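You operate a simulated robot arm through the tools that you are given. There is no shell and no other tool. Be economical: measure what you need, move in short steps, check, and stop when the job is done.

The job below is to be done with a simulated two-armed robot. You get a single attempt, and the scene is never put back.

Task
Put the tall glass with purple band on the bench area marked final work away on the top of the fine work table. Put the carton marked post on the bench area marked final work away on the top of the packing table. Take the small teal tub and leave it on the black mat with purple edge. Stack the box that says "pump seals" from the bench area marked checking on top of the box labelled "water filter". Stack the box marked "oil filter" from the bench area marked checking on top of the box labelled "pipe seals". Open the green drawer marked tools, fetch the red cup marked reject and set it in the inside of the green drawer marked tools, then shut the tools. Put the bottle marked soap on the upper deck of the rail trolley away on the shelf marked cleaning. Fetch the small orange tub and set it on the upper deck of the rail trolley. Fetch the clean filter with yellow grip and stand it in the inside of the deep grey crate marked to pack. Take the basket with orange handle on the bench area marked sorting and put it away on the shelf under the short trials table. Any order will do. Set down upright: tall glass with purple band, small teal tub, bottle marked soap, small orange tub, clean filter with yellow grip.

It is judged by the outcome, as a careful person would: the job done as asked, and still so three seconds after it is handed in. It fails if anything else is knocked over, pushed out of place, dropped, spilled or broken. Lids that push on must go on centred and level and be pressed home; caps that screw on are set level and turned clockwise until they are tight.

Robot
Two 7-joint arms with two-finger parallel grippers on one trunk, on a base that drives. Base frame: it is fixed to the floor where the robot stands at the start and does not move with it; the origin is under the middle of the robot, x ahead of it, y to its left, z up. Units: m, degrees, N and s.
The left shoulder is at the start at [0.05, 0.168, 1.107], the right one opposite. Places, roughly: basket with orange handle (16x11x9 cm) [1.1, -4.8, 0.9]; black mat with purple edge [2.9, -0.9, 0.8]; bottle marked soap [2.75, -6.75, 1]; box marked air filter, box marked door seals, box  [0.5, -6, 1]; box marked fuel filter, box marked pump seals, box [0.75, -6, 1]; clean filter with yellow grip [1, -5, 1]; green drawer marked tools [-1.1, -5.1, 0.8]; inside of the deep grey crate marked to pack [0.9, -1.5, 0.9]; inside of the green drawer marked tools [-1.2, -5.1, 0.7]; red cup marked reject [0.5, -5.25, 1]; shelf marked cleaning [1.5, 2.1, 0.2]; shelf under the short trials table [-1.4, 1.4, 0.3]; small orange tub (6x6x6 cm) [1.5, -7.8, 0.5]; small teal tub (6x6x6 cm) [0.4, -4.8, 0.9]; top of the fine work table [3.1, -1, 0.8]; top of the packing table [3.1, -5.5, 0.9]; upper deck of the rail trolley [3, -6.8, 0.9]. Payload 1.57 kg a hand.
The tool frame of a hand sits at the grasp point between the pads (the TCP): z along the fingers, y along the line on which they close. The tips reach 0.03 m beyond it. Largest opening 0.08 m; finger width 0.017, thickness 0.012; the body of the gripper, 0.04 by 0.082 m, starts 0.08 m behind the TCP.
Orientation is that of the tool frame in the base frame, as a unit quaternion [x, y, z, w]. With the fingers straight down and closing along the base's y, the tool's x points along the base's -x, its y along +y and its z along -z.

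Tools
- The arms move only by the tool apply_moves. It takes "left_moves", "right_moves" or both (then of equal length, played together; a hand with none holds still); each is a list of rows, each an object (a shift or turn left out is 0, a gripper value left out holds the last) with "jaw": the finger opening in m, from 0 to 0.08; "delta_pos": the shift along the tool's x, y, z in units of 300 mm (1.0 is 300 mm), a list of three; "delta_rot": the turn, a rotation vector about the tool's x, y, z in units of 180 degrees (1.0 is 180 degrees), a list of three. In form: [{"jaw": jaw, "delta_pos": [tx, ty, tz], "delta_rot": [rx, ry, rz]}, ...]. A call has 1 to 20 rows; each row is the pose to reach, as a shift and turn from the pose commanded when the call began, along the tool's axes at that moment. A call with a number of a shift or a turn outside -1 to 1 is refused whole. Rows are played at 5 a second. More than 0.05 m and 8.6 degrees between two rows, or a gripper value outside its range, and nothing of the call is played. Where a pose cannot be reached the arm comes as near as it can. A force on the tool above 40 N (or 10 N above the force at the start of the call, whichever is more), or a blocked arm, ends the call early, and 0.2 s more pass. Each finger travels about 0.045 m/s and halts on what it meets, pressing with about 33 N; the grip force reading is that of the motor and also rises with nothing between the fingers. The clock runs only during rows and for 0.2 s after the last one: add rows that repeat a pose to give the fingers time. It gives the time, the measured TCP pose, the force on the tool (base axes), the opening and the grip force at its end, in the units of the frame above (readings bear some noise), with the torque about the TCP (base axes, N m) and any sound that the robot's microphone picked up.
- Cameras (640 x 400 px; columns grow to the right, rows downward): "scene" is now at [0.1185, -0.0409, 1.3163]; the picture's right is [-0.46, -0.89, 0.00], its down [-0.52, 0.27, -0.81] and it looks along [0.72, -0.38, -0.59] (base axes); focal length 246 px, centre (320, 200). "left" rides on the left gripper at [0.072, 0.007, -0.122] in its tool frame; the picture's right is [-0.09, 1.00, 0.00], its down [-0.84, -0.08, -0.54] and it looks along [-0.54, -0.05, 0.84] (tool axes); focal length 238 px, centre (320, 200). "right" rides on the right gripper at [0.072, -0.007, -0.122] in its tool frame; the picture's right is [0.09, 1.00, 0.00], its down [-0.84, 0.08, -0.54] and it looks along [-0.54, 0.05, 0.84] (tool axes); focal length 238 px, centre (320, 200). There is no depth. A picture from a camera that has moved, and an enlarged one, comes with that camera's place and axes in the base frame and with its lens.
- camera(camera): a new picture of that camera. The clock stands still meanwhile.
- move_column(by): slides the trunk up (or, below 0, down) by that many m; the arms and the scene camera ride with it, the base frame stays. It gives what a move gives, with no picture.
- roll_base(legs): drives the robot by 1 to 6 legs, each [ahead, left, turn to the left] in m, m and degrees, along the robot's own axes; the way and the turn of a leg run together, so that a leg with both is an arc; at most 1.5 m and 180 degrees a leg. The arms and the cameras ride along, it lands a little off, and it stops where it bumps. It gives what a move gives.
- pan_tilt(pan, tilt): turns the head with the scene camera to pan (to the left, within 80 degrees either way) and tilt (down, from -29 to 69), counted from straight ahead of the robot. It gives what a move gives.
- zoom(camera, box): a new picture of the part [left, top, right, bottom] of that camera's present view, enlarged. The clock stands still meanwhile.
- hand_in(): hands the job in; it is judged then, once.

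Go step by step. Nothing tells you exact positions but the pictures and the camera data: compare them with the known pose of the tool, close in by small moves and look again before you grip or let go. The budget is 546 turns and 354 pictures, counting those below and the enlarged ones. Unless the task says otherwise, let go and move clear before handing in, and close with one line.

The tools are called as a command line: name --argument value ..., lists and objects as JSON in quotes. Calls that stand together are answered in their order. apply_moves: Moves the arms, as the interface text tells. Its arguments: {"type":"object","properties":{"left_moves":{"type":"array"},"right_moves":{"type":"array"}},"required":[]} The other tools are called the same way: move_column (by) slides the trunk up or down; roll_base (legs) drives the base; pan_tilt (pan, tilt) turns the head that bears the scene camera; camera (camera) takes a picture; zoom (camera, box) takes an enlarged picture of a part of a camera's view; hand_in () hands the job in.

At the start:

```text
time_s: 0.0
left_ee_pos: [0.4099, 0.0298, 1.1602]
left_tool_rot: [0.0, 1.0, 0.001, 0.001]
left_force: [0.7, 0.3, -0.2]
left_wrist_torque: [-0.02, 0.01, -0.01]
left_gripper_width: 0.0801
left_grasp_force: 0.0
right_ee_pos: [0.2717, -0.3073, 1.1744]
right_tool_rot: [0.001, 1.0, 0.001, 0.0]
right_force: [0.1, -0.2, 0.0]
right_wrist_torque: [0.0, -0.02, -0.03]
right_gripper_width: 0.0798
right_grasp_force: 0.0
trunk travel left (down, up): [-0.275, 0.168]
robot x, y, heading: [0.001, -0.0034, -0.0]
head pan, tilt: [-27.6, 35.9]
```

scene: 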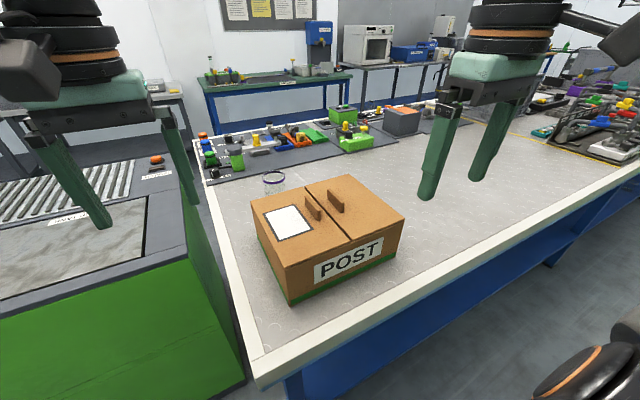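
right: 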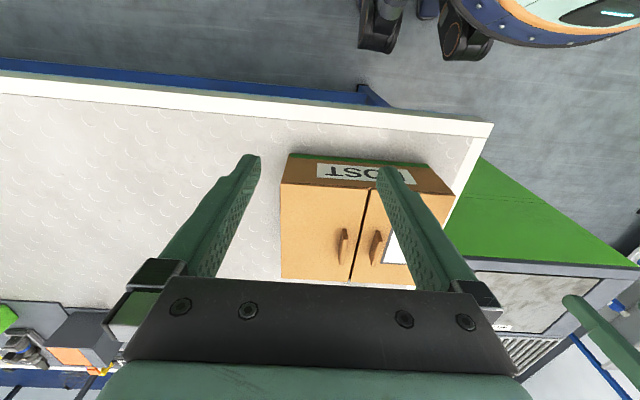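
left: 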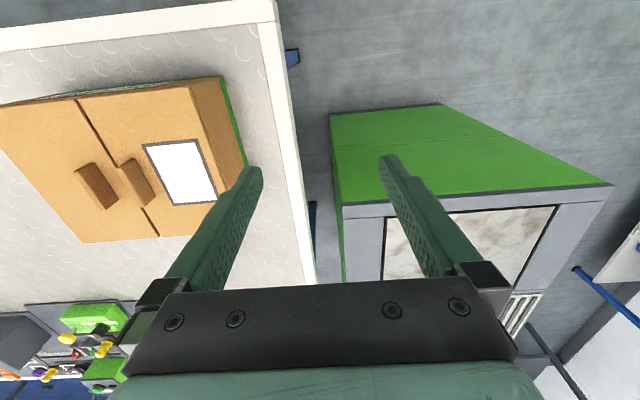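

I see the POST carton and the glass on the bench ahead and to my right. I'll look around before planning the moves.

pan_tilt --pan -70 --tilt 20

camera --camera "scene"

pan_tilt --pan 10 --tilt 20

camera --camera "scene"

pan_tilt --pan 75 --tilt 20

camera --camera "scene"

```text
time_s: 1.1
left_ee_pos: [0.4102, 0.0297, 1.1604]
left_tool_rot: [0.0, 1.0, 0.0, 0.0]
left_force: [-0.3, 0.2, -0.4]
left_wrist_torque: [-0.01, 0.02, -0.01]
left_gripper_width: 0.0799
left_grasp_force: 0.0
right_ee_pos: [0.2731, -0.307, 1.1749]
right_tool_rot: [0.001, 1.0, 0.0, 0.0]
right_force: [-0.5, 0.2, 0.3]
right_wrist_torque: [-0.01, 0.02, 0.03]
right_gripper_width: 0.0799
right_grasp_force: 0.0
trunk travel left (down, up): [-0.275, 0.168]
robot x, y, heading: [0.0009, -0.0005, -0.0]
head pan, tilt: [-70.0, 20.0]
```

```text
350 pictures are left
camera scene: at [0.0728, -0.0878, 1.3416], right [-0.94, -0.34, 0.0], down [-0.12, 0.32, -0.94], along [0.32, -0.88, -0.34], focal length 246 px, centre (320, 200)
```

scene: 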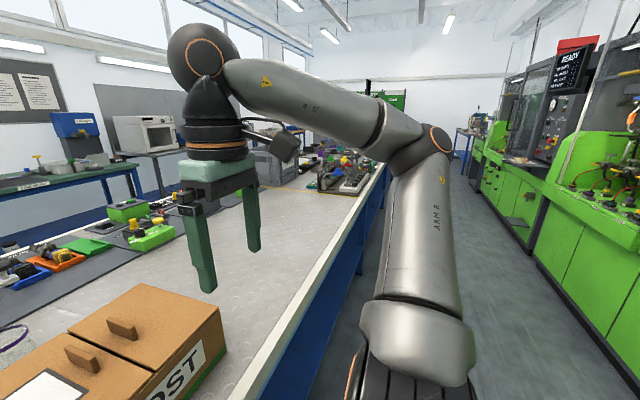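

```text
time_s: 2.6
left_ee_pos: [0.4101, 0.0288, 1.1605]
left_tool_rot: [0.0, 1.0, 0.0, 0.0]
left_force: [-0.3, 0.1, -0.1]
left_wrist_torque: [-0.01, -0.05, 0.02]
left_gripper_width: 0.0802
left_grasp_force: 0.1
right_ee_pos: [0.2724, -0.3075, 1.1746]
right_tool_rot: [0.001, 1.0, 0.0, 0.0]
right_force: [0.8, 0.2, -0.1]
right_wrist_torque: [-0.02, 0.01, -0.01]
right_gripper_width: 0.0797
right_grasp_force: 0.0
trunk travel left (down, up): [-0.275, 0.168]
robot x, y, heading: [-0.0017, -0.0001, -0.0]
head pan, tilt: [10.0, 20.0]
```

```text
349 pictures are left
camera scene: at [0.1326, 0.0158, 1.3416], right [0.17, -0.98, 0.0], down [-0.34, -0.06, -0.94], along [0.93, 0.16, -0.34], focal length 246 px, centre (320, 200)
```

scene: 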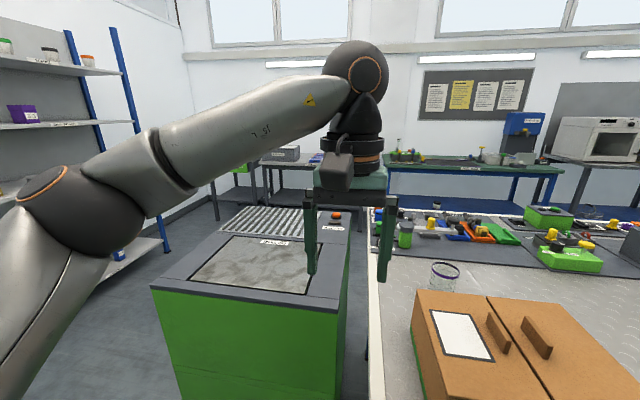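

```text
time_s: 4.0
left_ee_pos: [0.4091, 0.0304, 1.1593]
left_tool_rot: [0.001, 1.0, 0.0, -0.001]
left_force: [0.6, 0.5, -0.2]
left_wrist_torque: [-0.01, 0.03, 0.01]
left_gripper_width: 0.0799
left_grasp_force: 0.1
right_ee_pos: [0.2719, -0.308, 1.1747]
right_tool_rot: [0.0, 1.0, 0.001, 0.001]
right_force: [-0.6, 0.5, 0.9]
right_wrist_torque: [-0.03, 0.0, -0.02]
right_gripper_width: 0.0798
right_grasp_force: 0.1
trunk travel left (down, up): [-0.275, 0.168]
robot x, y, heading: [-0.0023, 0.003, -0.2]
head pan, tilt: [75.0, 20.0]
```

```text
348 pictures are left
camera scene: at [0.065, 0.0896, 1.3416], right [0.97, -0.26, 0.0], down [-0.09, -0.33, -0.94], along [0.24, 0.91, -0.34], focal length 246 px, centre (320, 200)
```

scene: 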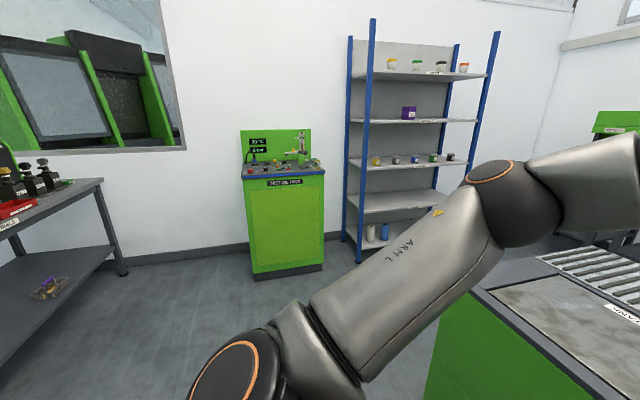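

The room layout is clear: the long bench runs along -y, with fine work and packing tables on the far wall and the cleaning shelf at front left. I'll look closely at the carton and the glass.

zoom --camera "right" --box '[260, 130, 480, 300]'

pan_tilt --pan -25 --tilt 25

zoom --camera "scene" --box '[200, 130, 440, 330]'

```text
2.35 times, centred on (370, 215) of right
camera zoom: at [0.2005, -0.3151, 1.2962], right [-0.09, 1.0, 0.0], down [0.84, 0.08, 0.54], along [0.54, 0.05, -0.84], focal length 561 px, centre (202, 165)
```

zoom: 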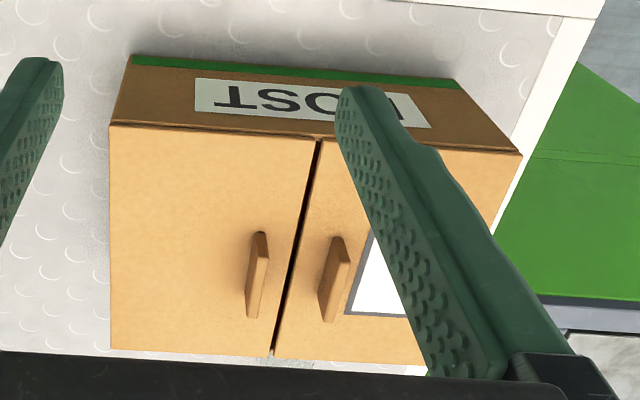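

```text
time_s: 5.7
left_ee_pos: [0.4099, 0.0292, 1.1607]
left_tool_rot: [0.0, 1.0, 0.0, 0.001]
left_force: [0.5, 0.3, 0.0]
left_wrist_torque: [-0.01, -0.01, 0.0]
left_gripper_width: 0.08
left_grasp_force: 0.1
right_ee_pos: [0.2716, -0.3072, 1.1739]
right_tool_rot: [0.001, 1.0, 0.0, -0.001]
right_force: [0.3, 0.5, 0.0]
right_wrist_torque: [0.04, -0.01, -0.01]
right_gripper_width: 0.08
right_grasp_force: 0.0
trunk travel left (down, up): [-0.275, 0.168]
robot x, y, heading: [-0.0016, -0.0013, -0.2]
head pan, tilt: [-25.0, 25.0]
```

```text
2.00 times, centred on (320, 230) of scene
camera zoom: at [0.1244, -0.0392, 1.3335], right [-0.42, -0.91, 0.0], down [-0.38, 0.18, -0.91], along [0.82, -0.38, -0.42], focal length 492 px, centre (320, 140)
```

zoom: 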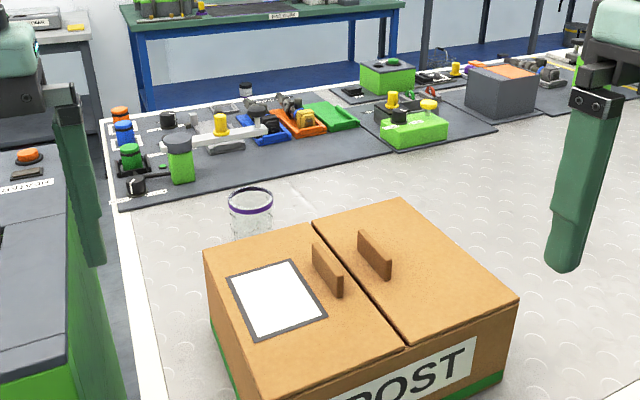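

The carton's twin fins are at about (0.453, -0.228, 1.025) and the carton is about 26x21x12 cm. I'll bring the right hand's camera over to locate the glass behind it.

apply_moves --right_moves '[{"delta_pos": [-0.13, 0.05, -0.03]}, {"delta_pos": [-0.26, 0.1, -0.06]}, {"delta_pos": [-0.4, 0.15, -0.1]}, {"delta_pos": [-0.53, 0.2, -0.13]}, {"delta_pos": [-0.6, 0.27, -0.15]}, {"delta_pos": [-0.6, 0.27, -0.15]}]'

camera --camera "right"

camera --camera "scene"

```text
time_s: 7.1
left_ee_pos: [0.4094, 0.0283, 1.1611]
left_tool_rot: [0.0, 1.0, 0.001, 0.0]
left_force: [0.0, -0.6, -0.1]
left_wrist_torque: [-0.03, -0.01, 0.01]
left_gripper_width: 0.08
left_grasp_force: 0.2
right_ee_pos: [0.4414, -0.233, 1.209]
right_tool_rot: [0.001, 1.0, 0.0, 0.001]
right_force: [0.2, -0.6, 0.3]
right_wrist_torque: [-0.02, 0.01, 0.01]
right_gripper_width: 0.0801
right_grasp_force: 0.0
right hand out of reach, approached as far as the arm can: row 5, 6
trunk travel left (down, up): [-0.275, 0.168]
robot x, y, heading: [0.0001, 0.0022, 0.0]
head pan, tilt: [-25.0, 25.0]
```

```text
345 pictures are left
camera right: at [0.3691, -0.2402, 1.3314], right [-0.09, 1.0, 0.0], down [0.84, 0.07, 0.54], along [0.54, 0.05, -0.84], focal length 238 px, centre (320, 200)
```

right: 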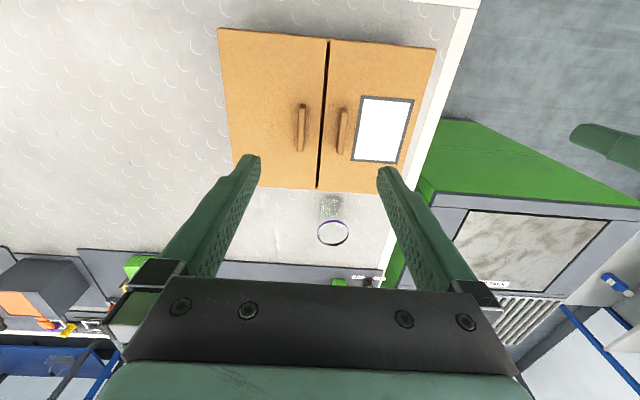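

```text
344 pictures are left
camera scene: at [0.1247, -0.0393, 1.3335], right [-0.42, -0.91, 0.0], down [-0.38, 0.18, -0.91], along [0.82, -0.38, -0.42], focal length 246 px, centre (320, 200)
```

scene: 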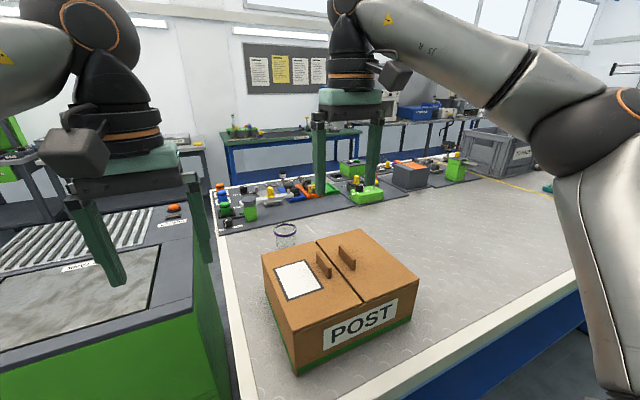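

The glass is at about (0.666, -0.188), with its rim at z≈0.985 and a width of about 6 cm. The carton blocks it, so I'll shift the robot 0.2 m to the right and take the carton first with the left hand.

roll_base --legs '[[0, -0.2, 0]]'

apply_moves --right_moves '[{"delta_pos": [0.1, -0.13, 0]}, {"delta_pos": [0.2, -0.23, 0]}, {"delta_pos": [0.3, -0.33, 0]}, {"delta_pos": [0.4, -0.43, 0]}, {"delta_pos": [0.5, -0.5, 0]}]'

camera --camera "left"

```text
time_s: 8.7
left_ee_pos: [0.4101, -0.1669, 1.161]
left_tool_rot: [0.001, 1.0, 0.0, 0.0]
left_force: [0.2, -0.2, -0.7]
left_wrist_torque: [0.06, 0.02, 0.01]
left_gripper_width: 0.0799
left_grasp_force: 0.2
right_ee_pos: [0.4402, -0.4301, 1.2089]
right_tool_rot: [0.002, 1.0, 0.001, 0.0]
right_force: [-0.9, -0.5, -0.4]
right_wrist_torque: [0.02, 0.01, 0.0]
right_gripper_width: 0.0802
right_grasp_force: 0.0
trunk travel left (down, up): [-0.275, 0.168]
robot x, y, heading: [0.0013, -0.1976, -0.3]
head pan, tilt: [-25.0, 25.0]
```

```text
time_s: 9.9
left_ee_pos: [0.4092, -0.1669, 1.1606]
left_tool_rot: [0.0, 1.0, 0.0, 0.0]
left_force: [-0.1, -0.7, 0.9]
left_wrist_torque: [-0.02, -0.02, 0.0]
left_gripper_width: 0.08
left_grasp_force: 0.1
right_ee_pos: [0.2864, -0.579, 1.2088]
right_tool_rot: [0.002, 1.0, 0.001, 0.001]
right_force: [0.3, 0.0, 0.5]
right_wrist_torque: [0.04, -0.02, -0.01]
right_gripper_width: 0.0799
right_grasp_force: 0.1
trunk travel left (down, up): [-0.275, 0.168]
robot x, y, heading: [-0.0038, -0.1939, -0.1]
head pan, tilt: [-25.0, 25.0]
```

```text
343 pictures are left
camera left: at [0.3373, -0.161, 1.2834], right [0.09, 1.0, 0.0], down [0.84, -0.08, 0.54], along [0.54, -0.05, -0.84], focal length 238 px, centre (320, 200)
```

left: 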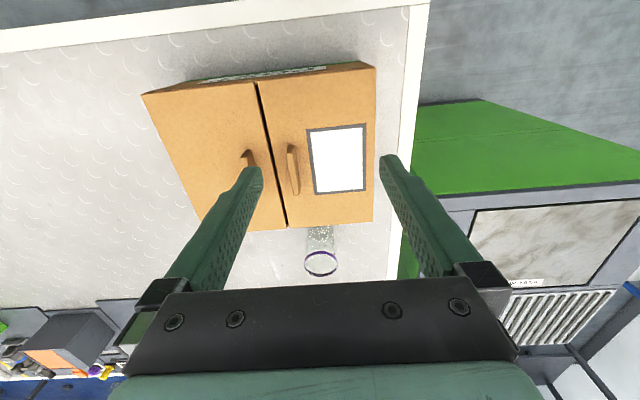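

apply_moves --left_moves '[{"delta_pos": [-0.08, -0.11, 0.0]}, {"delta_pos": [-0.153, -0.213, 0.05]}, {"delta_pos": [-0.153, -0.213, 0.2]}, {"delta_pos": [-0.153, -0.213, 0.2]}]'

camera --camera "left"

camera --camera "scene"

```text
time_s: 10.9
left_ee_pos: [0.4578, -0.2316, 1.0999]
left_tool_rot: [0.001, 1.0, 0.0, 0.0]
left_force: [0.0, 0.4, 0.5]
left_wrist_torque: [-0.03, 0.0, 0.0]
left_gripper_width: 0.0803
left_grasp_force: 0.0
right_ee_pos: [0.2873, -0.5795, 1.2071]
right_tool_rot: [0.002, 1.0, 0.0, 0.0]
right_force: [-0.7, -0.5, 0.8]
right_wrist_torque: [0.02, 0.02, -0.01]
right_gripper_width: 0.0799
right_grasp_force: 0.0
trunk travel left (down, up): [-0.275, 0.168]
robot x, y, heading: [0.0016, -0.1947, -0.2]
head pan, tilt: [-25.0, 25.0]
```

```text
342 pictures are left
camera left: at [0.3863, -0.2268, 1.2232], right [0.09, 1.0, 0.0], down [0.84, -0.08, 0.54], along [0.54, -0.05, -0.84], focal length 238 px, centre (320, 200)
```

left: 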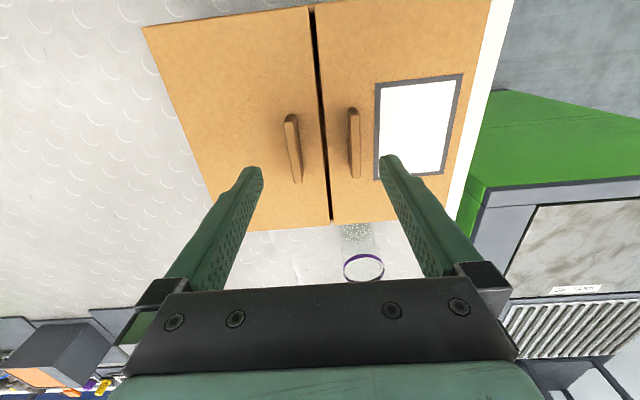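

```text
341 pictures are left
camera scene: at [0.1238, -0.2348, 1.3336], right [-0.42, -0.91, 0.0], down [-0.38, 0.18, -0.91], along [0.82, -0.39, -0.42], focal length 246 px, centre (320, 200)
```

scene: 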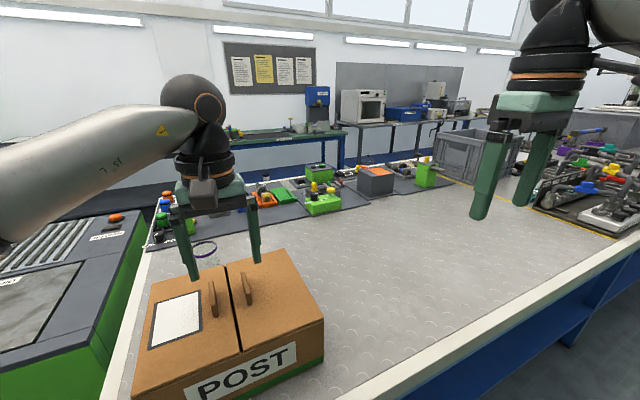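

The hand is centred over the two fins. I'll lower it and pinch both together.

apply_moves --left_moves '[{"delta_pos": [0, 0, 0.1]}, {"delta_pos": [0, 0, 0.2]}, {"delta_pos": [0, 0, 0.215]}, {"delta_pos": [0, 0, 0.215]}]'

camera --camera "left"

zoom --camera "scene" --box '[120, 180, 340, 340]'

```text
time_s: 11.9
left_ee_pos: [0.4557, -0.2325, 1.0403]
left_tool_rot: [0.0, 1.0, -0.003, 0.003]
left_force: [7.9, -4.0, 25.3]
left_wrist_torque: [0.14, -0.17, -0.39]
left_gripper_width: 0.0799
left_grasp_force: 0.0
right_ee_pos: [0.2858, -0.5779, 1.209]
right_tool_rot: [0.002, 1.0, 0.001, 0.002]
right_force: [-0.1, 1.1, -0.2]
right_wrist_torque: [0.01, 0.05, -0.03]
right_gripper_width: 0.0802
right_grasp_force: 0.1
trunk travel left (down, up): [-0.275, 0.168]
robot x, y, heading: [0.0016, -0.1927, 0.0]
head pan, tilt: [-25.0, 25.0]
```

```text
340 pictures are left
camera left: at [0.3839, -0.2257, 1.1613], right [0.09, 1.0, 0.0], down [0.83, -0.08, 0.55], along [0.55, -0.05, -0.84], focal length 238 px, centre (320, 200)
```

left: 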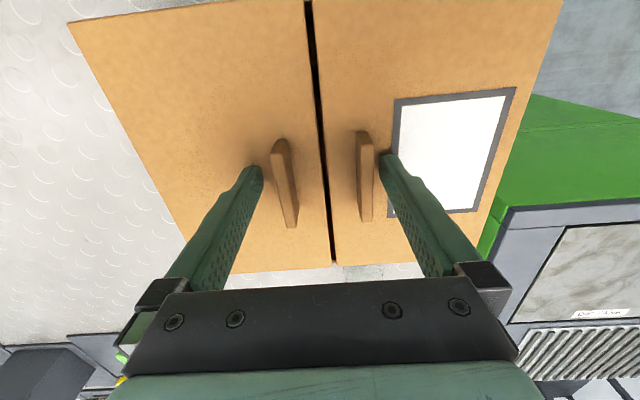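

```text
2.50 times, centred on (230, 260) of scene
camera zoom: at [0.1231, -0.235, 1.334], right [-0.43, -0.91, 0.0], down [-0.38, 0.18, -0.91], along [0.82, -0.39, -0.42], focal length 615 px, centre (545, 50)
```

zoom: 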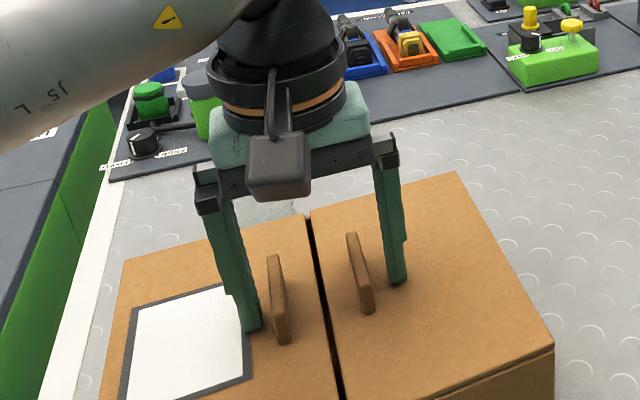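

The fingertips touch the carton top and straddle both fins. I'll back off a few mm and close.

apply_moves --left_moves '[{"delta_pos": [0, 0, -0.025]}, {"jaw": 0.05, "delta_pos": [0, 0, -0.025]}, {"jaw": 0.03, "delta_pos": [0, 0, -0.025]}, {"jaw": 0.03, "delta_pos": [0, 0, -0.025]}, {"jaw": 0.03, "delta_pos": [0, 0, -0.025]}]'

camera --camera "left"

```text
time_s: 13.1
left_ee_pos: [0.4558, -0.2328, 1.0429]
left_tool_rot: [0.001, 1.0, -0.001, 0.001]
left_force: [-0.5, -0.4, -3.1]
left_wrist_torque: [-0.03, 0.0, -0.01]
left_gripper_width: 0.0591
left_grasp_force: 32.8
right_ee_pos: [0.2878, -0.5777, 1.2066]
right_tool_rot: [0.002, 1.0, 0.001, 0.001]
right_force: [-0.2, -0.6, -1.1]
right_wrist_torque: [-0.01, 0.02, 0.01]
right_gripper_width: 0.0803
right_grasp_force: 0.1
trunk travel left (down, up): [-0.275, 0.168]
robot x, y, heading: [-0.0007, -0.1932, -0.2]
head pan, tilt: [-25.0, 25.0]
```

```text
338 pictures are left
camera left: at [0.3843, -0.2264, 1.1654], right [0.09, 1.0, 0.0], down [0.84, -0.08, 0.54], along [0.54, -0.05, -0.84], focal length 238 px, centre (320, 200)
```

left: 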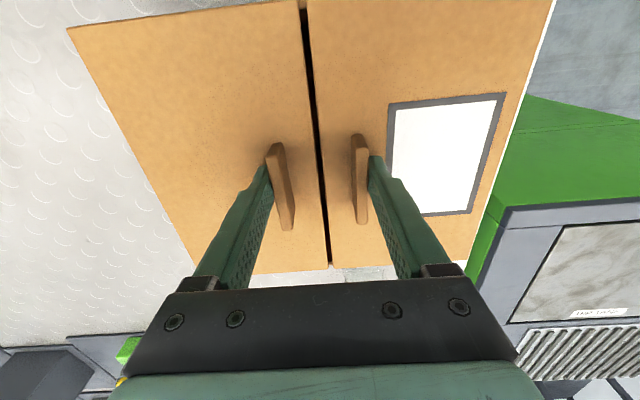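

Both fins are gripped (5.9 cm, 33 N). I'll lift a few cm and check.

apply_moves --left_moves '[{"delta_pos": [0, 0, -0.03]}, {"delta_pos": [0, 0, -0.07]}, {"delta_pos": [0, 0, -0.11]}, {"delta_pos": [0, 0, -0.15]}, {"delta_pos": [0, 0, -0.15]}, {"delta_pos": [0, 0, -0.15]}]'

camera --camera "scene"

```text
time_s: 14.5
left_ee_pos: [0.455, -0.2321, 1.0874]
left_tool_rot: [0.001, 1.0, 0.0, 0.0]
left_force: [0.4, -0.1, -2.9]
left_wrist_torque: [0.0, 0.0, -0.03]
left_gripper_width: 0.0592
left_grasp_force: 33.3
right_ee_pos: [0.2882, -0.579, 1.2073]
right_tool_rot: [0.002, 1.0, 0.001, 0.001]
right_force: [0.7, -0.7, -0.8]
right_wrist_torque: [0.0, -0.02, -0.07]
right_gripper_width: 0.0798
right_grasp_force: 0.1
trunk travel left (down, up): [-0.275, 0.168]
robot x, y, heading: [0.0008, -0.1906, -0.6]
head pan, tilt: [-25.0, 25.0]
```

```text
337 pictures are left
camera scene: at [0.1243, -0.2346, 1.3335], right [-0.42, -0.91, 0.0], down [-0.38, 0.18, -0.91], along [0.82, -0.39, -0.42], focal length 246 px, centre (320, 200)
```

scene: 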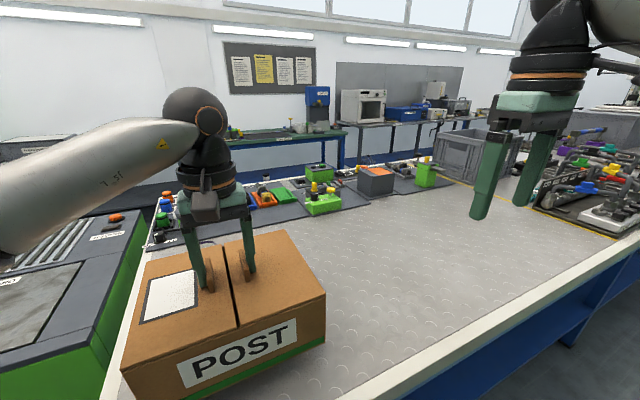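

The carton is light and comes up level. I'll carry it up and to the left to open the way to the glass.

apply_moves --left_moves '[{"delta_pos": [0, 0, -0.13]}, {"delta_pos": [0, 0, -0.25]}, {"delta_pos": [0.04, 0.13, -0.25]}, {"delta_pos": [0.08, 0.27, -0.25]}, {"delta_pos": [0.1, 0.4, -0.25]}, {"delta_pos": [0.14, 0.53, -0.25]}, {"delta_pos": [0.17, 0.66, -0.25]}, {"delta_pos": [0.2, 0.79, -0.25]}, {"delta_pos": [0.2, 0.9, -0.25]}, {"delta_pos": [0.2, 0.93, -0.25]}]'

camera --camera "scene"

```text
time_s: 16.7
left_ee_pos: [0.3954, 0.0477, 1.1641]
left_tool_rot: [0.001, 1.0, 0.0, 0.0]
left_force: [-0.5, 0.6, -3.6]
left_wrist_torque: [0.01, 0.01, 0.0]
left_gripper_width: 0.0592
left_grasp_force: 33.3
right_ee_pos: [0.2874, -0.578, 1.2068]
right_tool_rot: [0.001, 1.0, 0.0, 0.0]
right_force: [-0.3, -0.5, 0.4]
right_wrist_torque: [0.0, 0.03, -0.02]
right_gripper_width: 0.08
right_grasp_force: 0.0
trunk travel left (down, up): [-0.275, 0.168]
robot x, y, heading: [-0.0023, -0.1979, 0.1]
head pan, tilt: [-25.0, 25.0]
```

```text
336 pictures are left
camera scene: at [0.1243, -0.2344, 1.3335], right [-0.42, -0.91, 0.0], down [-0.38, 0.18, -0.91], along [0.82, -0.39, -0.42], focal length 246 px, centre (320, 200)
```

scene: 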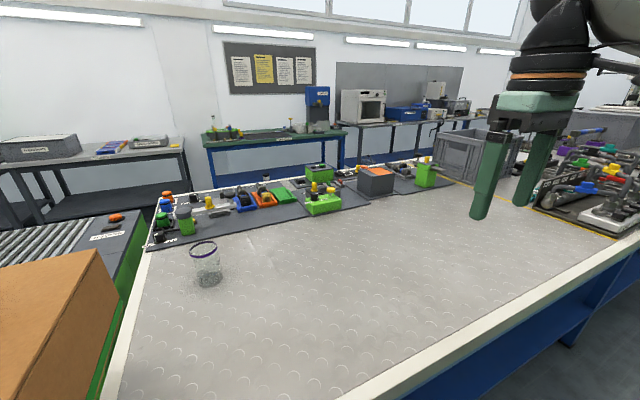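

The glass stands at about (0.672, -0.187). I'll bring the right hand in with a 45° forward tilt.

apply_moves --right_moves '[{"delta_pos": [-0.068, 0.116, 0.024], "delta_rot": [0, -0.031, 0]}, {"delta_pos": [-0.136, 0.232, 0.048], "delta_rot": [0, -0.062, 0]}, {"delta_pos": [-0.204, 0.348, 0.071], "delta_rot": [0, -0.094, 0]}, {"delta_pos": [-0.272, 0.464, 0.095], "delta_rot": [0, -0.125, 0]}, {"delta_pos": [-0.34, 0.58, 0.119], "delta_rot": [0, -0.156, 0]}, {"delta_pos": [-0.408, 0.696, 0.143], "delta_rot": [0, -0.187, 0]}, {"delta_pos": [-0.475, 0.812, 0.166], "delta_rot": [0, -0.219, 0]}, {"delta_pos": [-0.543, 0.927, 0.19], "delta_rot": [0, -0.25, 0]}, {"delta_pos": [-0.543, 0.927, 0.19], "delta_rot": [0, -0.25, 0]}]'

camera --camera "right"

```text
time_s: 18.7
left_ee_pos: [0.3948, 0.0466, 1.1633]
left_tool_rot: [0.002, 1.0, 0.0, 0.0]
left_force: [-0.4, -0.1, -3.8]
left_wrist_torque: [-0.01, 0.03, 0.0]
left_gripper_width: 0.0591
left_grasp_force: 32.8
right_ee_pos: [0.453, -0.3, 1.1525]
right_tool_rot: [0.002, 0.923, 0.001, 0.384]
right_force: [0.6, -0.6, -0.2]
right_wrist_torque: [0.0, 0.01, -0.03]
right_gripper_width: 0.08
right_grasp_force: 0.1
trunk travel left (down, up): [-0.275, 0.168]
robot x, y, heading: [0.0008, -0.1981, -0.0]
head pan, tilt: [-25.0, 25.0]
```

```text
335 pictures are left
camera right: at [0.3173, -0.3063, 1.1867], right [-0.06, 1.0, -0.06], down [0.21, 0.07, 0.98], along [0.98, 0.05, -0.21], focal length 238 px, centre (320, 200)
```

right: 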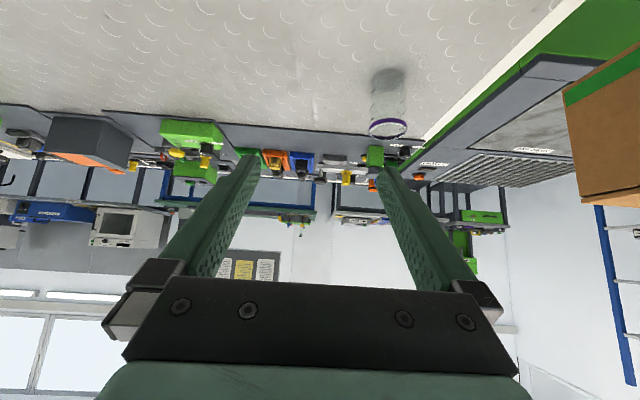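

apply_moves --right_moves '[{"delta_pos": [-0.01, 0.13, 0.08]}, {"delta_pos": [-0.018, 0.26, 0.16]}, {"delta_pos": [-0.018, 0.377, 0.25]}, {"delta_pos": [-0.018, 0.377, 0.4]}, {"delta_pos": [-0.018, 0.377, 0.52]}, {"delta_pos": [-0.018, 0.377, 0.62]}, {"delta_pos": [-0.018, 0.377, 0.62]}]'

camera --camera "right"

zoom --camera "scene" --box '[120, 150, 340, 310]'

```text
time_s: 20.3
left_ee_pos: [0.3962, 0.0463, 1.1637]
left_tool_rot: [0.0, 1.0, 0.0, 0.0]
left_force: [-0.7, 0.2, -3.2]
left_wrist_torque: [-0.06, 0.01, 0.0]
left_gripper_width: 0.0594
left_grasp_force: 32.9
right_ee_pos: [0.5381, -0.3077, 1.0373]
right_tool_rot: [0.0, 0.923, 0.001, 0.384]
right_force: [-0.4, 0.3, 0.9]
right_wrist_torque: [0.02, 0.03, 0.03]
right_gripper_width: 0.08
right_grasp_force: 0.1
right hand out of reach, approached as far as the arm can: row 1, 2, 3, 4, 5, 6, 7
trunk travel left (down, up): [-0.275, 0.168]
robot x, y, heading: [-0.0033, -0.1932, -0.1]
head pan, tilt: [-25.0, 25.0]
```

```text
334 pictures are left
camera right: at [0.4016, -0.3146, 1.072], right [-0.06, 1.0, -0.06], down [0.21, 0.08, 0.98], along [0.98, 0.05, -0.21], focal length 238 px, centre (320, 200)
```

right: 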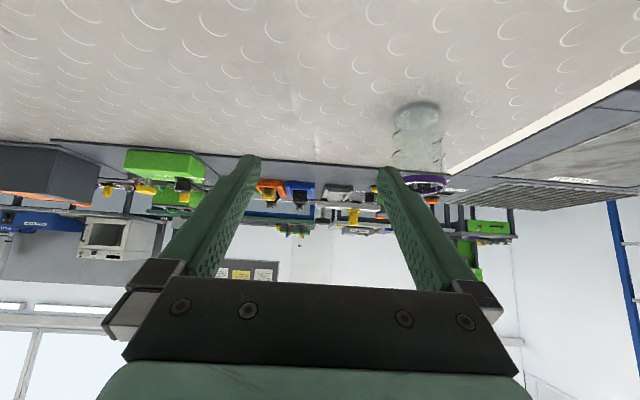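

```text
2.50 times, centred on (230, 230) of scene
camera zoom: at [0.1233, -0.2341, 1.3337], right [-0.42, -0.91, 0.0], down [-0.38, 0.18, -0.91], along [0.82, -0.39, -0.42], focal length 615 px, centre (545, 125)
```

zoom: 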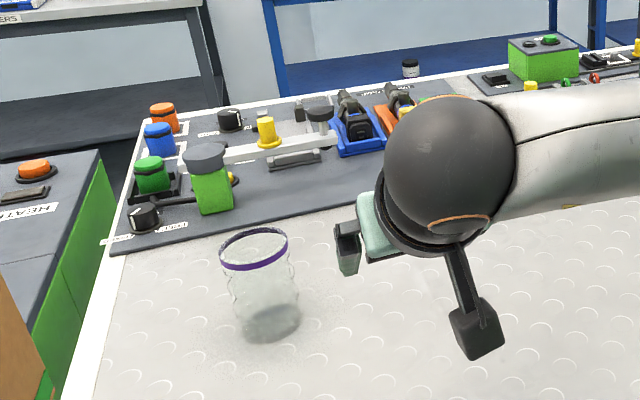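

The right hand can't reach inward at this tilt. I'll roll the base 0.2 m left so the glass sits straight in front of the right shoulder.

roll_base --legs '[[0, 0.2, 0]]'

camera --camera "right"

camera --camera "scene"

```text
time_s: 21.9
left_ee_pos: [0.3997, 0.2442, 1.1629]
left_tool_rot: [0.004, 1.0, -0.001, 0.0]
left_force: [0.1, 0.5, -4.1]
left_wrist_torque: [-0.01, 0.03, 0.02]
left_gripper_width: 0.059
left_grasp_force: 33.2
right_ee_pos: [0.5392, -0.1127, 1.0371]
right_tool_rot: [0.004, 0.923, -0.002, 0.384]
right_force: [0.5, 0.7, -0.1]
right_wrist_torque: [0.0, 0.01, -0.02]
right_gripper_width: 0.0802
right_grasp_force: 0.1
trunk travel left (down, up): [-0.275, 0.168]
robot x, y, heading: [0.0027, 0.0024, -0.5]
head pan, tilt: [-25.0, 25.0]
```

```text
332 pictures are left
camera right: at [0.4025, -0.1185, 1.0719], right [-0.06, 1.0, -0.06], down [0.21, 0.07, 0.98], along [0.98, 0.04, -0.21], focal length 238 px, centre (320, 200)
```

right: 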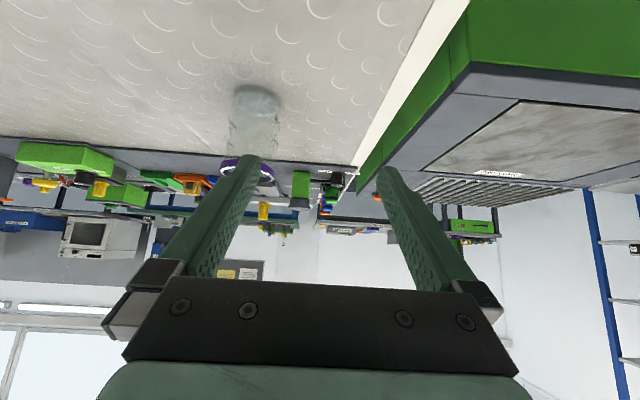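

```text
331 pictures are left
camera scene: at [0.1251, -0.0366, 1.3335], right [-0.43, -0.9, 0.0], down [-0.38, 0.18, -0.91], along [0.82, -0.39, -0.42], focal length 246 px, centre (320, 200)
```

scene: 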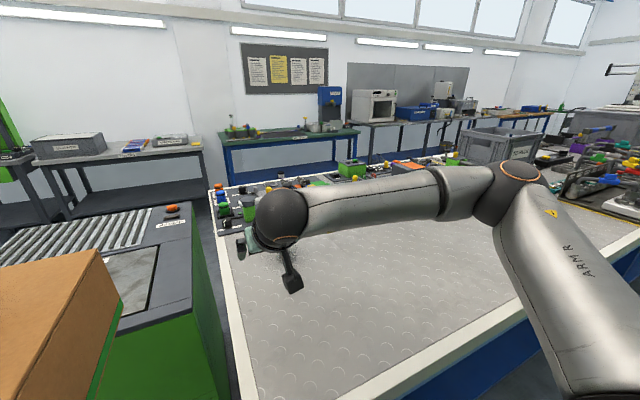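

apply_moves --right_moves '[{"delta_pos": [0, -0.13, 0]}, {"delta_pos": [0, -0.25, 0]}, {"delta_pos": [0, -0.25, 0]}]'

camera --camera "right"

```text
time_s: 22.7
left_ee_pos: [0.3979, 0.2434, 1.1629]
left_tool_rot: [0.004, 1.0, -0.001, 0.0]
left_force: [0.8, 0.9, -3.2]
left_wrist_torque: [-0.01, 0.02, 0.02]
left_gripper_width: 0.0592
left_grasp_force: 33.2
right_ee_pos: [0.5376, -0.1865, 1.039]
right_tool_rot: [0.004, 0.924, 0.0, 0.383]
right_force: [-0.2, -0.1, 1.2]
right_wrist_torque: [0.02, 0.03, 0.01]
right_gripper_width: 0.0799
right_grasp_force: 0.0
trunk travel left (down, up): [-0.275, 0.168]
robot x, y, heading: [-0.0026, 0.0037, -0.4]
head pan, tilt: [-25.0, 25.0]
```

```text
330 pictures are left
camera right: at [0.401, -0.1934, 1.0746], right [-0.06, 1.0, -0.06], down [0.21, 0.07, 0.98], along [0.98, 0.04, -0.21], focal length 238 px, centre (320, 200)
```

right: 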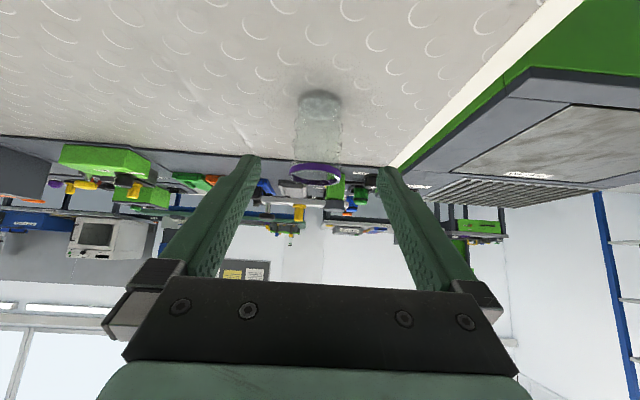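

Glass and fingers are lined up. I'll advance along the tool axis to straddle the glass.

apply_moves --right_moves '[{"delta_pos": [-0.05, -0.01, 0.1]}, {"delta_pos": [-0.094, -0.013, 0.2]}, {"delta_pos": [-0.094, -0.013, 0.33]}, {"delta_pos": [-0.094, -0.013, 0.44]}, {"delta_pos": [-0.094, -0.013, 0.53]}, {"delta_pos": [-0.094, -0.013, 0.53]}]'

camera --camera "right"

```text
time_s: 24.1
left_ee_pos: [0.3988, 0.2422, 1.1628]
left_tool_rot: [0.003, 1.0, 0.001, 0.0]
left_force: [0.5, 0.8, -4.0]
left_wrist_torque: [0.02, 0.03, -0.03]
left_gripper_width: 0.0591
left_grasp_force: 33.3
right_ee_pos: [0.6464, -0.2114, 0.9553]
right_tool_rot: [0.004, 0.923, -0.001, 0.384]
right_force: [-0.2, 1.3, 0.9]
right_wrist_torque: [0.02, 0.02, 0.03]
right_gripper_width: 0.0801
right_grasp_force: 0.0
right hand out of reach, approached as far as the arm can: row 4, 5, 6
trunk travel left (down, up): [-0.275, 0.168]
robot x, y, heading: [-0.0003, 0.0035, -0.8]
head pan, tilt: [-25.0, 25.0]
```

```text
329 pictures are left
camera right: at [0.5094, -0.2177, 0.9911], right [-0.06, 1.0, -0.06], down [0.21, 0.07, 0.98], along [0.98, 0.04, -0.21], focal length 238 px, centre (320, 200)
```

right: 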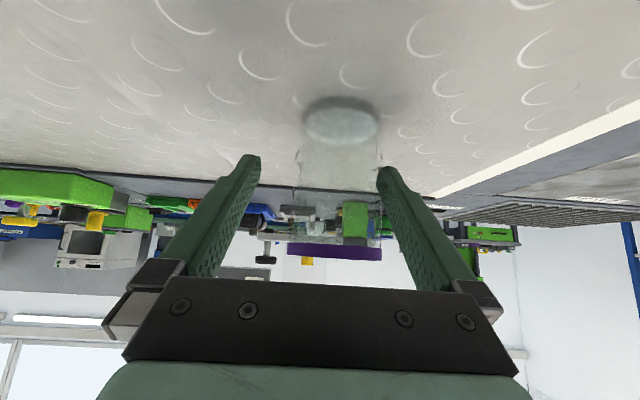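

The reach falls just short. I'll back out and look at the floor clearance in front of the base.

apply_moves --right_moves '[{"delta_pos": [0, 0.0, -0.13]}, {"delta_pos": [0, 0.0, -0.26]}, {"delta_pos": [0, 0.0, -0.39]}, {"delta_pos": [0, 0.0, -0.39]}]'

pan_tilt --pan 0 --tilt 69

camera --camera "scene"

```text
time_s: 25.1
left_ee_pos: [0.3996, 0.2426, 1.1635]
left_tool_rot: [0.003, 1.0, 0.0, 0.0]
left_force: [-0.6, 0.3, -4.1]
left_wrist_torque: [-0.06, 0.02, 0.01]
left_gripper_width: 0.0589
left_grasp_force: 33.0
right_ee_pos: [0.5619, -0.2146, 1.0381]
right_tool_rot: [0.004, 0.924, 0.0, 0.382]
right_force: [0.6, 0.2, 0.7]
right_wrist_torque: [0.01, 0.02, 0.03]
right_gripper_width: 0.0799
right_grasp_force: 0.1
trunk travel left (down, up): [-0.275, 0.168]
robot x, y, heading: [-0.0002, 0.0039, -0.3]
head pan, tilt: [-25.0, 25.0]
```

```text
time_s: 26.2
left_ee_pos: [0.3988, 0.2428, 1.1637]
left_tool_rot: [0.004, 1.0, 0.0, 0.0]
left_force: [0.2, -0.8, -3.5]
left_wrist_torque: [-0.01, 0.04, 0.0]
left_gripper_width: 0.059
left_grasp_force: 33.0
right_ee_pos: [0.5613, -0.2123, 1.0382]
right_tool_rot: [0.004, 0.923, -0.001, 0.384]
right_force: [1.3, -0.1, -1.4]
right_wrist_torque: [0.03, 0.01, 0.02]
right_gripper_width: 0.0801
right_grasp_force: 0.0
trunk travel left (down, up): [-0.275, 0.168]
robot x, y, heading: [-0.0018, 0.0021, -0.6]
head pan, tilt: [0.0, 68.8]
```

```text
328 pictures are left
camera scene: at [0.0979, 0.0019, 1.2741], right [-0.01, -1.0, 0.0], down [-0.93, 0.01, -0.36], along [0.36, 0.0, -0.93], focal length 246 px, centre (320, 200)
```

scene: 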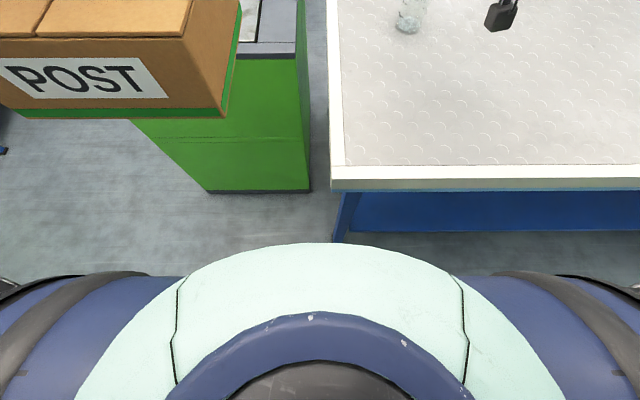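

There seems to be some room in front, so I'll edge 5 cm ahead.

roll_base --legs '[[0.05, 0, 0]]'

camera --camera "right"

```text
time_s: 27.1
left_ee_pos: [0.4475, 0.2423, 1.1626]
left_tool_rot: [0.003, 1.0, 0.0, -0.001]
left_force: [0.1, -0.3, -4.4]
left_wrist_torque: [0.03, 0.03, -0.03]
left_gripper_width: 0.0593
left_grasp_force: 33.0
right_ee_pos: [0.6129, -0.2146, 1.037]
right_tool_rot: [0.004, 0.924, -0.001, 0.383]
right_force: [0.4, 0.4, -0.1]
right_wrist_torque: [-0.02, 0.02, -0.01]
right_gripper_width: 0.08
right_grasp_force: 0.0
trunk travel left (down, up): [-0.275, 0.168]
robot x, y, heading: [0.0487, -0.0003, -0.7]
head pan, tilt: [0.0, 68.8]
```

```text
327 pictures are left
camera right: at [0.475, -0.2202, 1.073], right [-0.06, 1.0, -0.06], down [0.21, 0.07, 0.98], along [0.98, 0.04, -0.21], focal length 238 px, centre (320, 200)
```

right: 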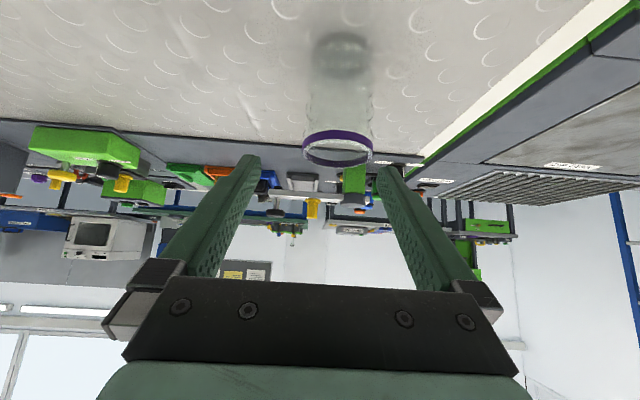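

apply_moves --right_moves '[{"delta_pos": [0.03, 0.058, 0.0]}, {"delta_pos": [0.078, 0.058, 0.05]}, {"delta_pos": [0.078, 0.058, 0.15]}, {"delta_pos": [0.078, 0.058, 0.25]}, {"delta_pos": [0.078, 0.058, 0.35]}, {"delta_pos": [0.078, 0.058, 0.35]}]'

camera --camera "right"

```text
time_s: 28.5
left_ee_pos: [0.4472, 0.2425, 1.1641]
left_tool_rot: [0.003, 1.0, 0.0, 0.001]
left_force: [-0.8, -0.2, -3.9]
left_wrist_torque: [0.02, 0.0, -0.02]
left_gripper_width: 0.059
left_grasp_force: 33.2
right_ee_pos: [0.6691, -0.1988, 0.9498]
right_tool_rot: [0.004, 0.924, 0.0, 0.383]
right_force: [0.2, 0.0, -0.3]
right_wrist_torque: [-0.01, 0.01, 0.02]
right_gripper_width: 0.0801
right_grasp_force: 0.1
trunk travel left (down, up): [-0.275, 0.168]
robot x, y, heading: [0.0493, 0.0026, -0.4]
head pan, tilt: [0.0, 68.8]
```

```text
326 pictures are left
camera right: at [0.5319, -0.2045, 0.9842], right [-0.06, 1.0, -0.06], down [0.21, 0.07, 0.98], along [0.98, 0.04, -0.21], focal length 238 px, centre (320, 200)
```

right: 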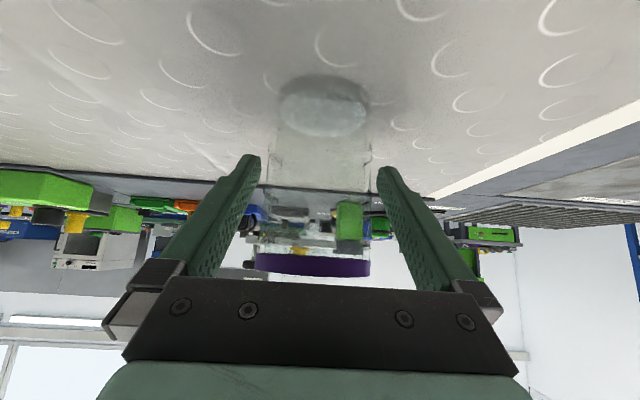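

The glass is now between the fingers, so I'll close.

apply_moves --right_moves '[{"jaw": 0.06}, {"jaw": 0.045}, {"jaw": 0.045}, {"jaw": 0.045}]'

camera --camera "right"

```text
time_s: 29.5
left_ee_pos: [0.4496, 0.2433, 1.1628]
left_tool_rot: [0.003, 1.0, 0.0, 0.001]
left_force: [0.6, -0.7, -3.5]
left_wrist_torque: [0.01, 0.03, 0.04]
left_gripper_width: 0.0591
left_grasp_force: 33.3
right_ee_pos: [0.6686, -0.1991, 0.9484]
right_tool_rot: [0.004, 0.924, -0.001, 0.383]
right_force: [0.1, -0.5, 0.2]
right_wrist_torque: [-0.07, 0.0, -0.01]
right_gripper_width: 0.0554
right_grasp_force: 33.4
trunk travel left (down, up): [-0.275, 0.168]
robot x, y, heading: [0.0462, 0.0023, -0.5]
head pan, tilt: [0.0, 68.8]
```

```text
325 pictures are left
camera right: at [0.5318, -0.2047, 0.9844], right [-0.06, 1.0, -0.06], down [0.21, 0.07, 0.98], along [0.98, 0.04, -0.21], focal length 238 px, centre (320, 200)
```

right: 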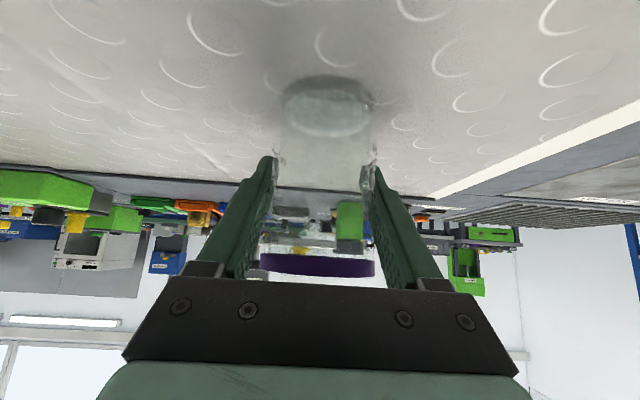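

apply_moves --right_moves '[{"delta_pos": [-0.07, 0, -0.07]}, {"delta_pos": [-0.15, 0, -0.15]}, {"delta_pos": [-0.25, 0, -0.25]}, {"delta_pos": [-0.2, 0, -0.3]}, {"delta_pos": [-0.13, 0, -0.37]}, {"delta_pos": [-0.05, 0, -0.45]}, {"delta_pos": [0.03, 0, -0.53]}, {"delta_pos": [0.03, 0, -0.53]}]'

pan_tilt --pan 30 --tilt 25

camera --camera "scene"

```text
time_s: 31.3
left_ee_pos: [0.4473, 0.2433, 1.1631]
left_tool_rot: [0.004, 1.0, 0.0, 0.0]
left_force: [-0.4, -0.1, -4.3]
left_wrist_torque: [0.03, 0.03, 0.0]
left_gripper_width: 0.0595
left_grasp_force: 33.3
right_ee_pos: [0.5495, -0.1962, 1.051]
right_tool_rot: [0.005, 0.924, -0.001, 0.383]
right_force: [0.4, 0.5, -1.2]
right_wrist_torque: [-0.01, 0.03, -0.02]
right_gripper_width: 0.0555
right_grasp_force: 33.0
trunk travel left (down, up): [-0.275, 0.168]
robot x, y, heading: [0.0507, 0.0004, -0.7]
head pan, tilt: [0.0, 68.8]
```

```text
time_s: 32.5
left_ee_pos: [0.4489, 0.2433, 1.1626]
left_tool_rot: [0.004, 1.0, 0.0, 0.0]
left_force: [0.4, -0.2, -4.1]
left_wrist_torque: [0.02, 0.05, -0.01]
left_gripper_width: 0.0592
left_grasp_force: 33.2
right_ee_pos: [0.5491, -0.1953, 1.0507]
right_tool_rot: [0.004, 0.924, 0.0, 0.383]
right_force: [-0.4, -0.5, -1.2]
right_wrist_torque: [-0.03, -0.01, 0.01]
right_gripper_width: 0.0554
right_grasp_force: 33.2
trunk travel left (down, up): [-0.275, 0.168]
robot x, y, heading: [0.0495, 0.0043, -0.4]
head pan, tilt: [30.0, 25.0]
```

```text
324 pictures are left
camera scene: at [0.172, 0.0473, 1.3334], right [0.49, -0.87, 0.0], down [-0.37, -0.21, -0.91], along [0.79, 0.45, -0.42], focal length 246 px, centre (320, 200)
```

scene: 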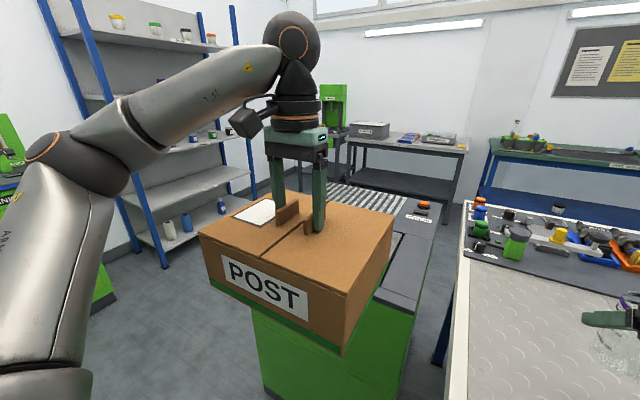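

Both items are held. The gap between the green machine and the cleaning shelf looks about 1.3 m wide, so I'll go that way, starting with back and left.

roll_base --legs '[[-0.2, 0, 0], [0, 1.25, 0]]'

pan_tilt --pan -5 --tilt 30

camera --camera "scene"

```text
time_s: 40.0
left_ee_pos: [0.2577, 1.5014, 1.1636]
left_tool_rot: [0.001, 1.0, 0.0, 0.001]
left_force: [-1.2, -0.5, -4.3]
left_wrist_torque: [0.05, 0.0, -0.01]
left_gripper_width: 0.0593
left_grasp_force: 33.2
right_ee_pos: [0.3615, 1.0655, 1.0515]
right_tool_rot: [0.003, 0.924, -0.001, 0.383]
right_force: [-0.6, -0.4, -0.5]
right_wrist_torque: [-0.01, 0.0, 0.01]
right_gripper_width: 0.0552
right_grasp_force: 32.9
trunk travel left (down, up): [-0.275, 0.168]
robot x, y, heading: [-0.1383, 1.2601, -0.7]
head pan, tilt: [30.0, 25.0]
```

```text
time_s: 41.0
left_ee_pos: [0.2583, 1.5021, 1.1638]
left_tool_rot: [0.002, 1.0, 0.0, 0.0]
left_force: [0.5, 0.1, -4.9]
left_wrist_torque: [0.01, 0.0, -0.01]
left_gripper_width: 0.0591
left_grasp_force: 33.1
right_ee_pos: [0.3621, 1.0651, 1.0524]
right_tool_rot: [0.002, 0.923, 0.001, 0.384]
right_force: [-0.2, 0.4, -0.7]
right_wrist_torque: [0.0, 0.02, -0.01]
right_gripper_width: 0.0552
right_grasp_force: 33.3
trunk travel left (down, up): [-0.275, 0.168]
robot x, y, heading: [-0.1428, 1.2564, -0.0]
head pan, tilt: [-5.0, 30.0]
```

```text
323 pictures are left
camera scene: at [-0.0072, 1.252, 1.3255], right [-0.09, -1.0, 0.0], down [-0.5, 0.05, -0.87], along [0.86, -0.08, -0.5], focal length 246 px, centre (320, 200)
```

scene: 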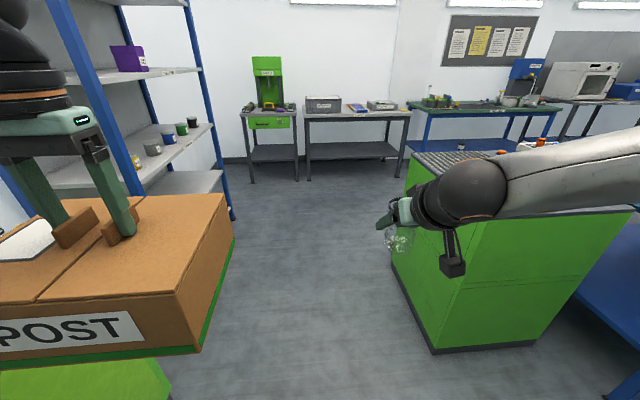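

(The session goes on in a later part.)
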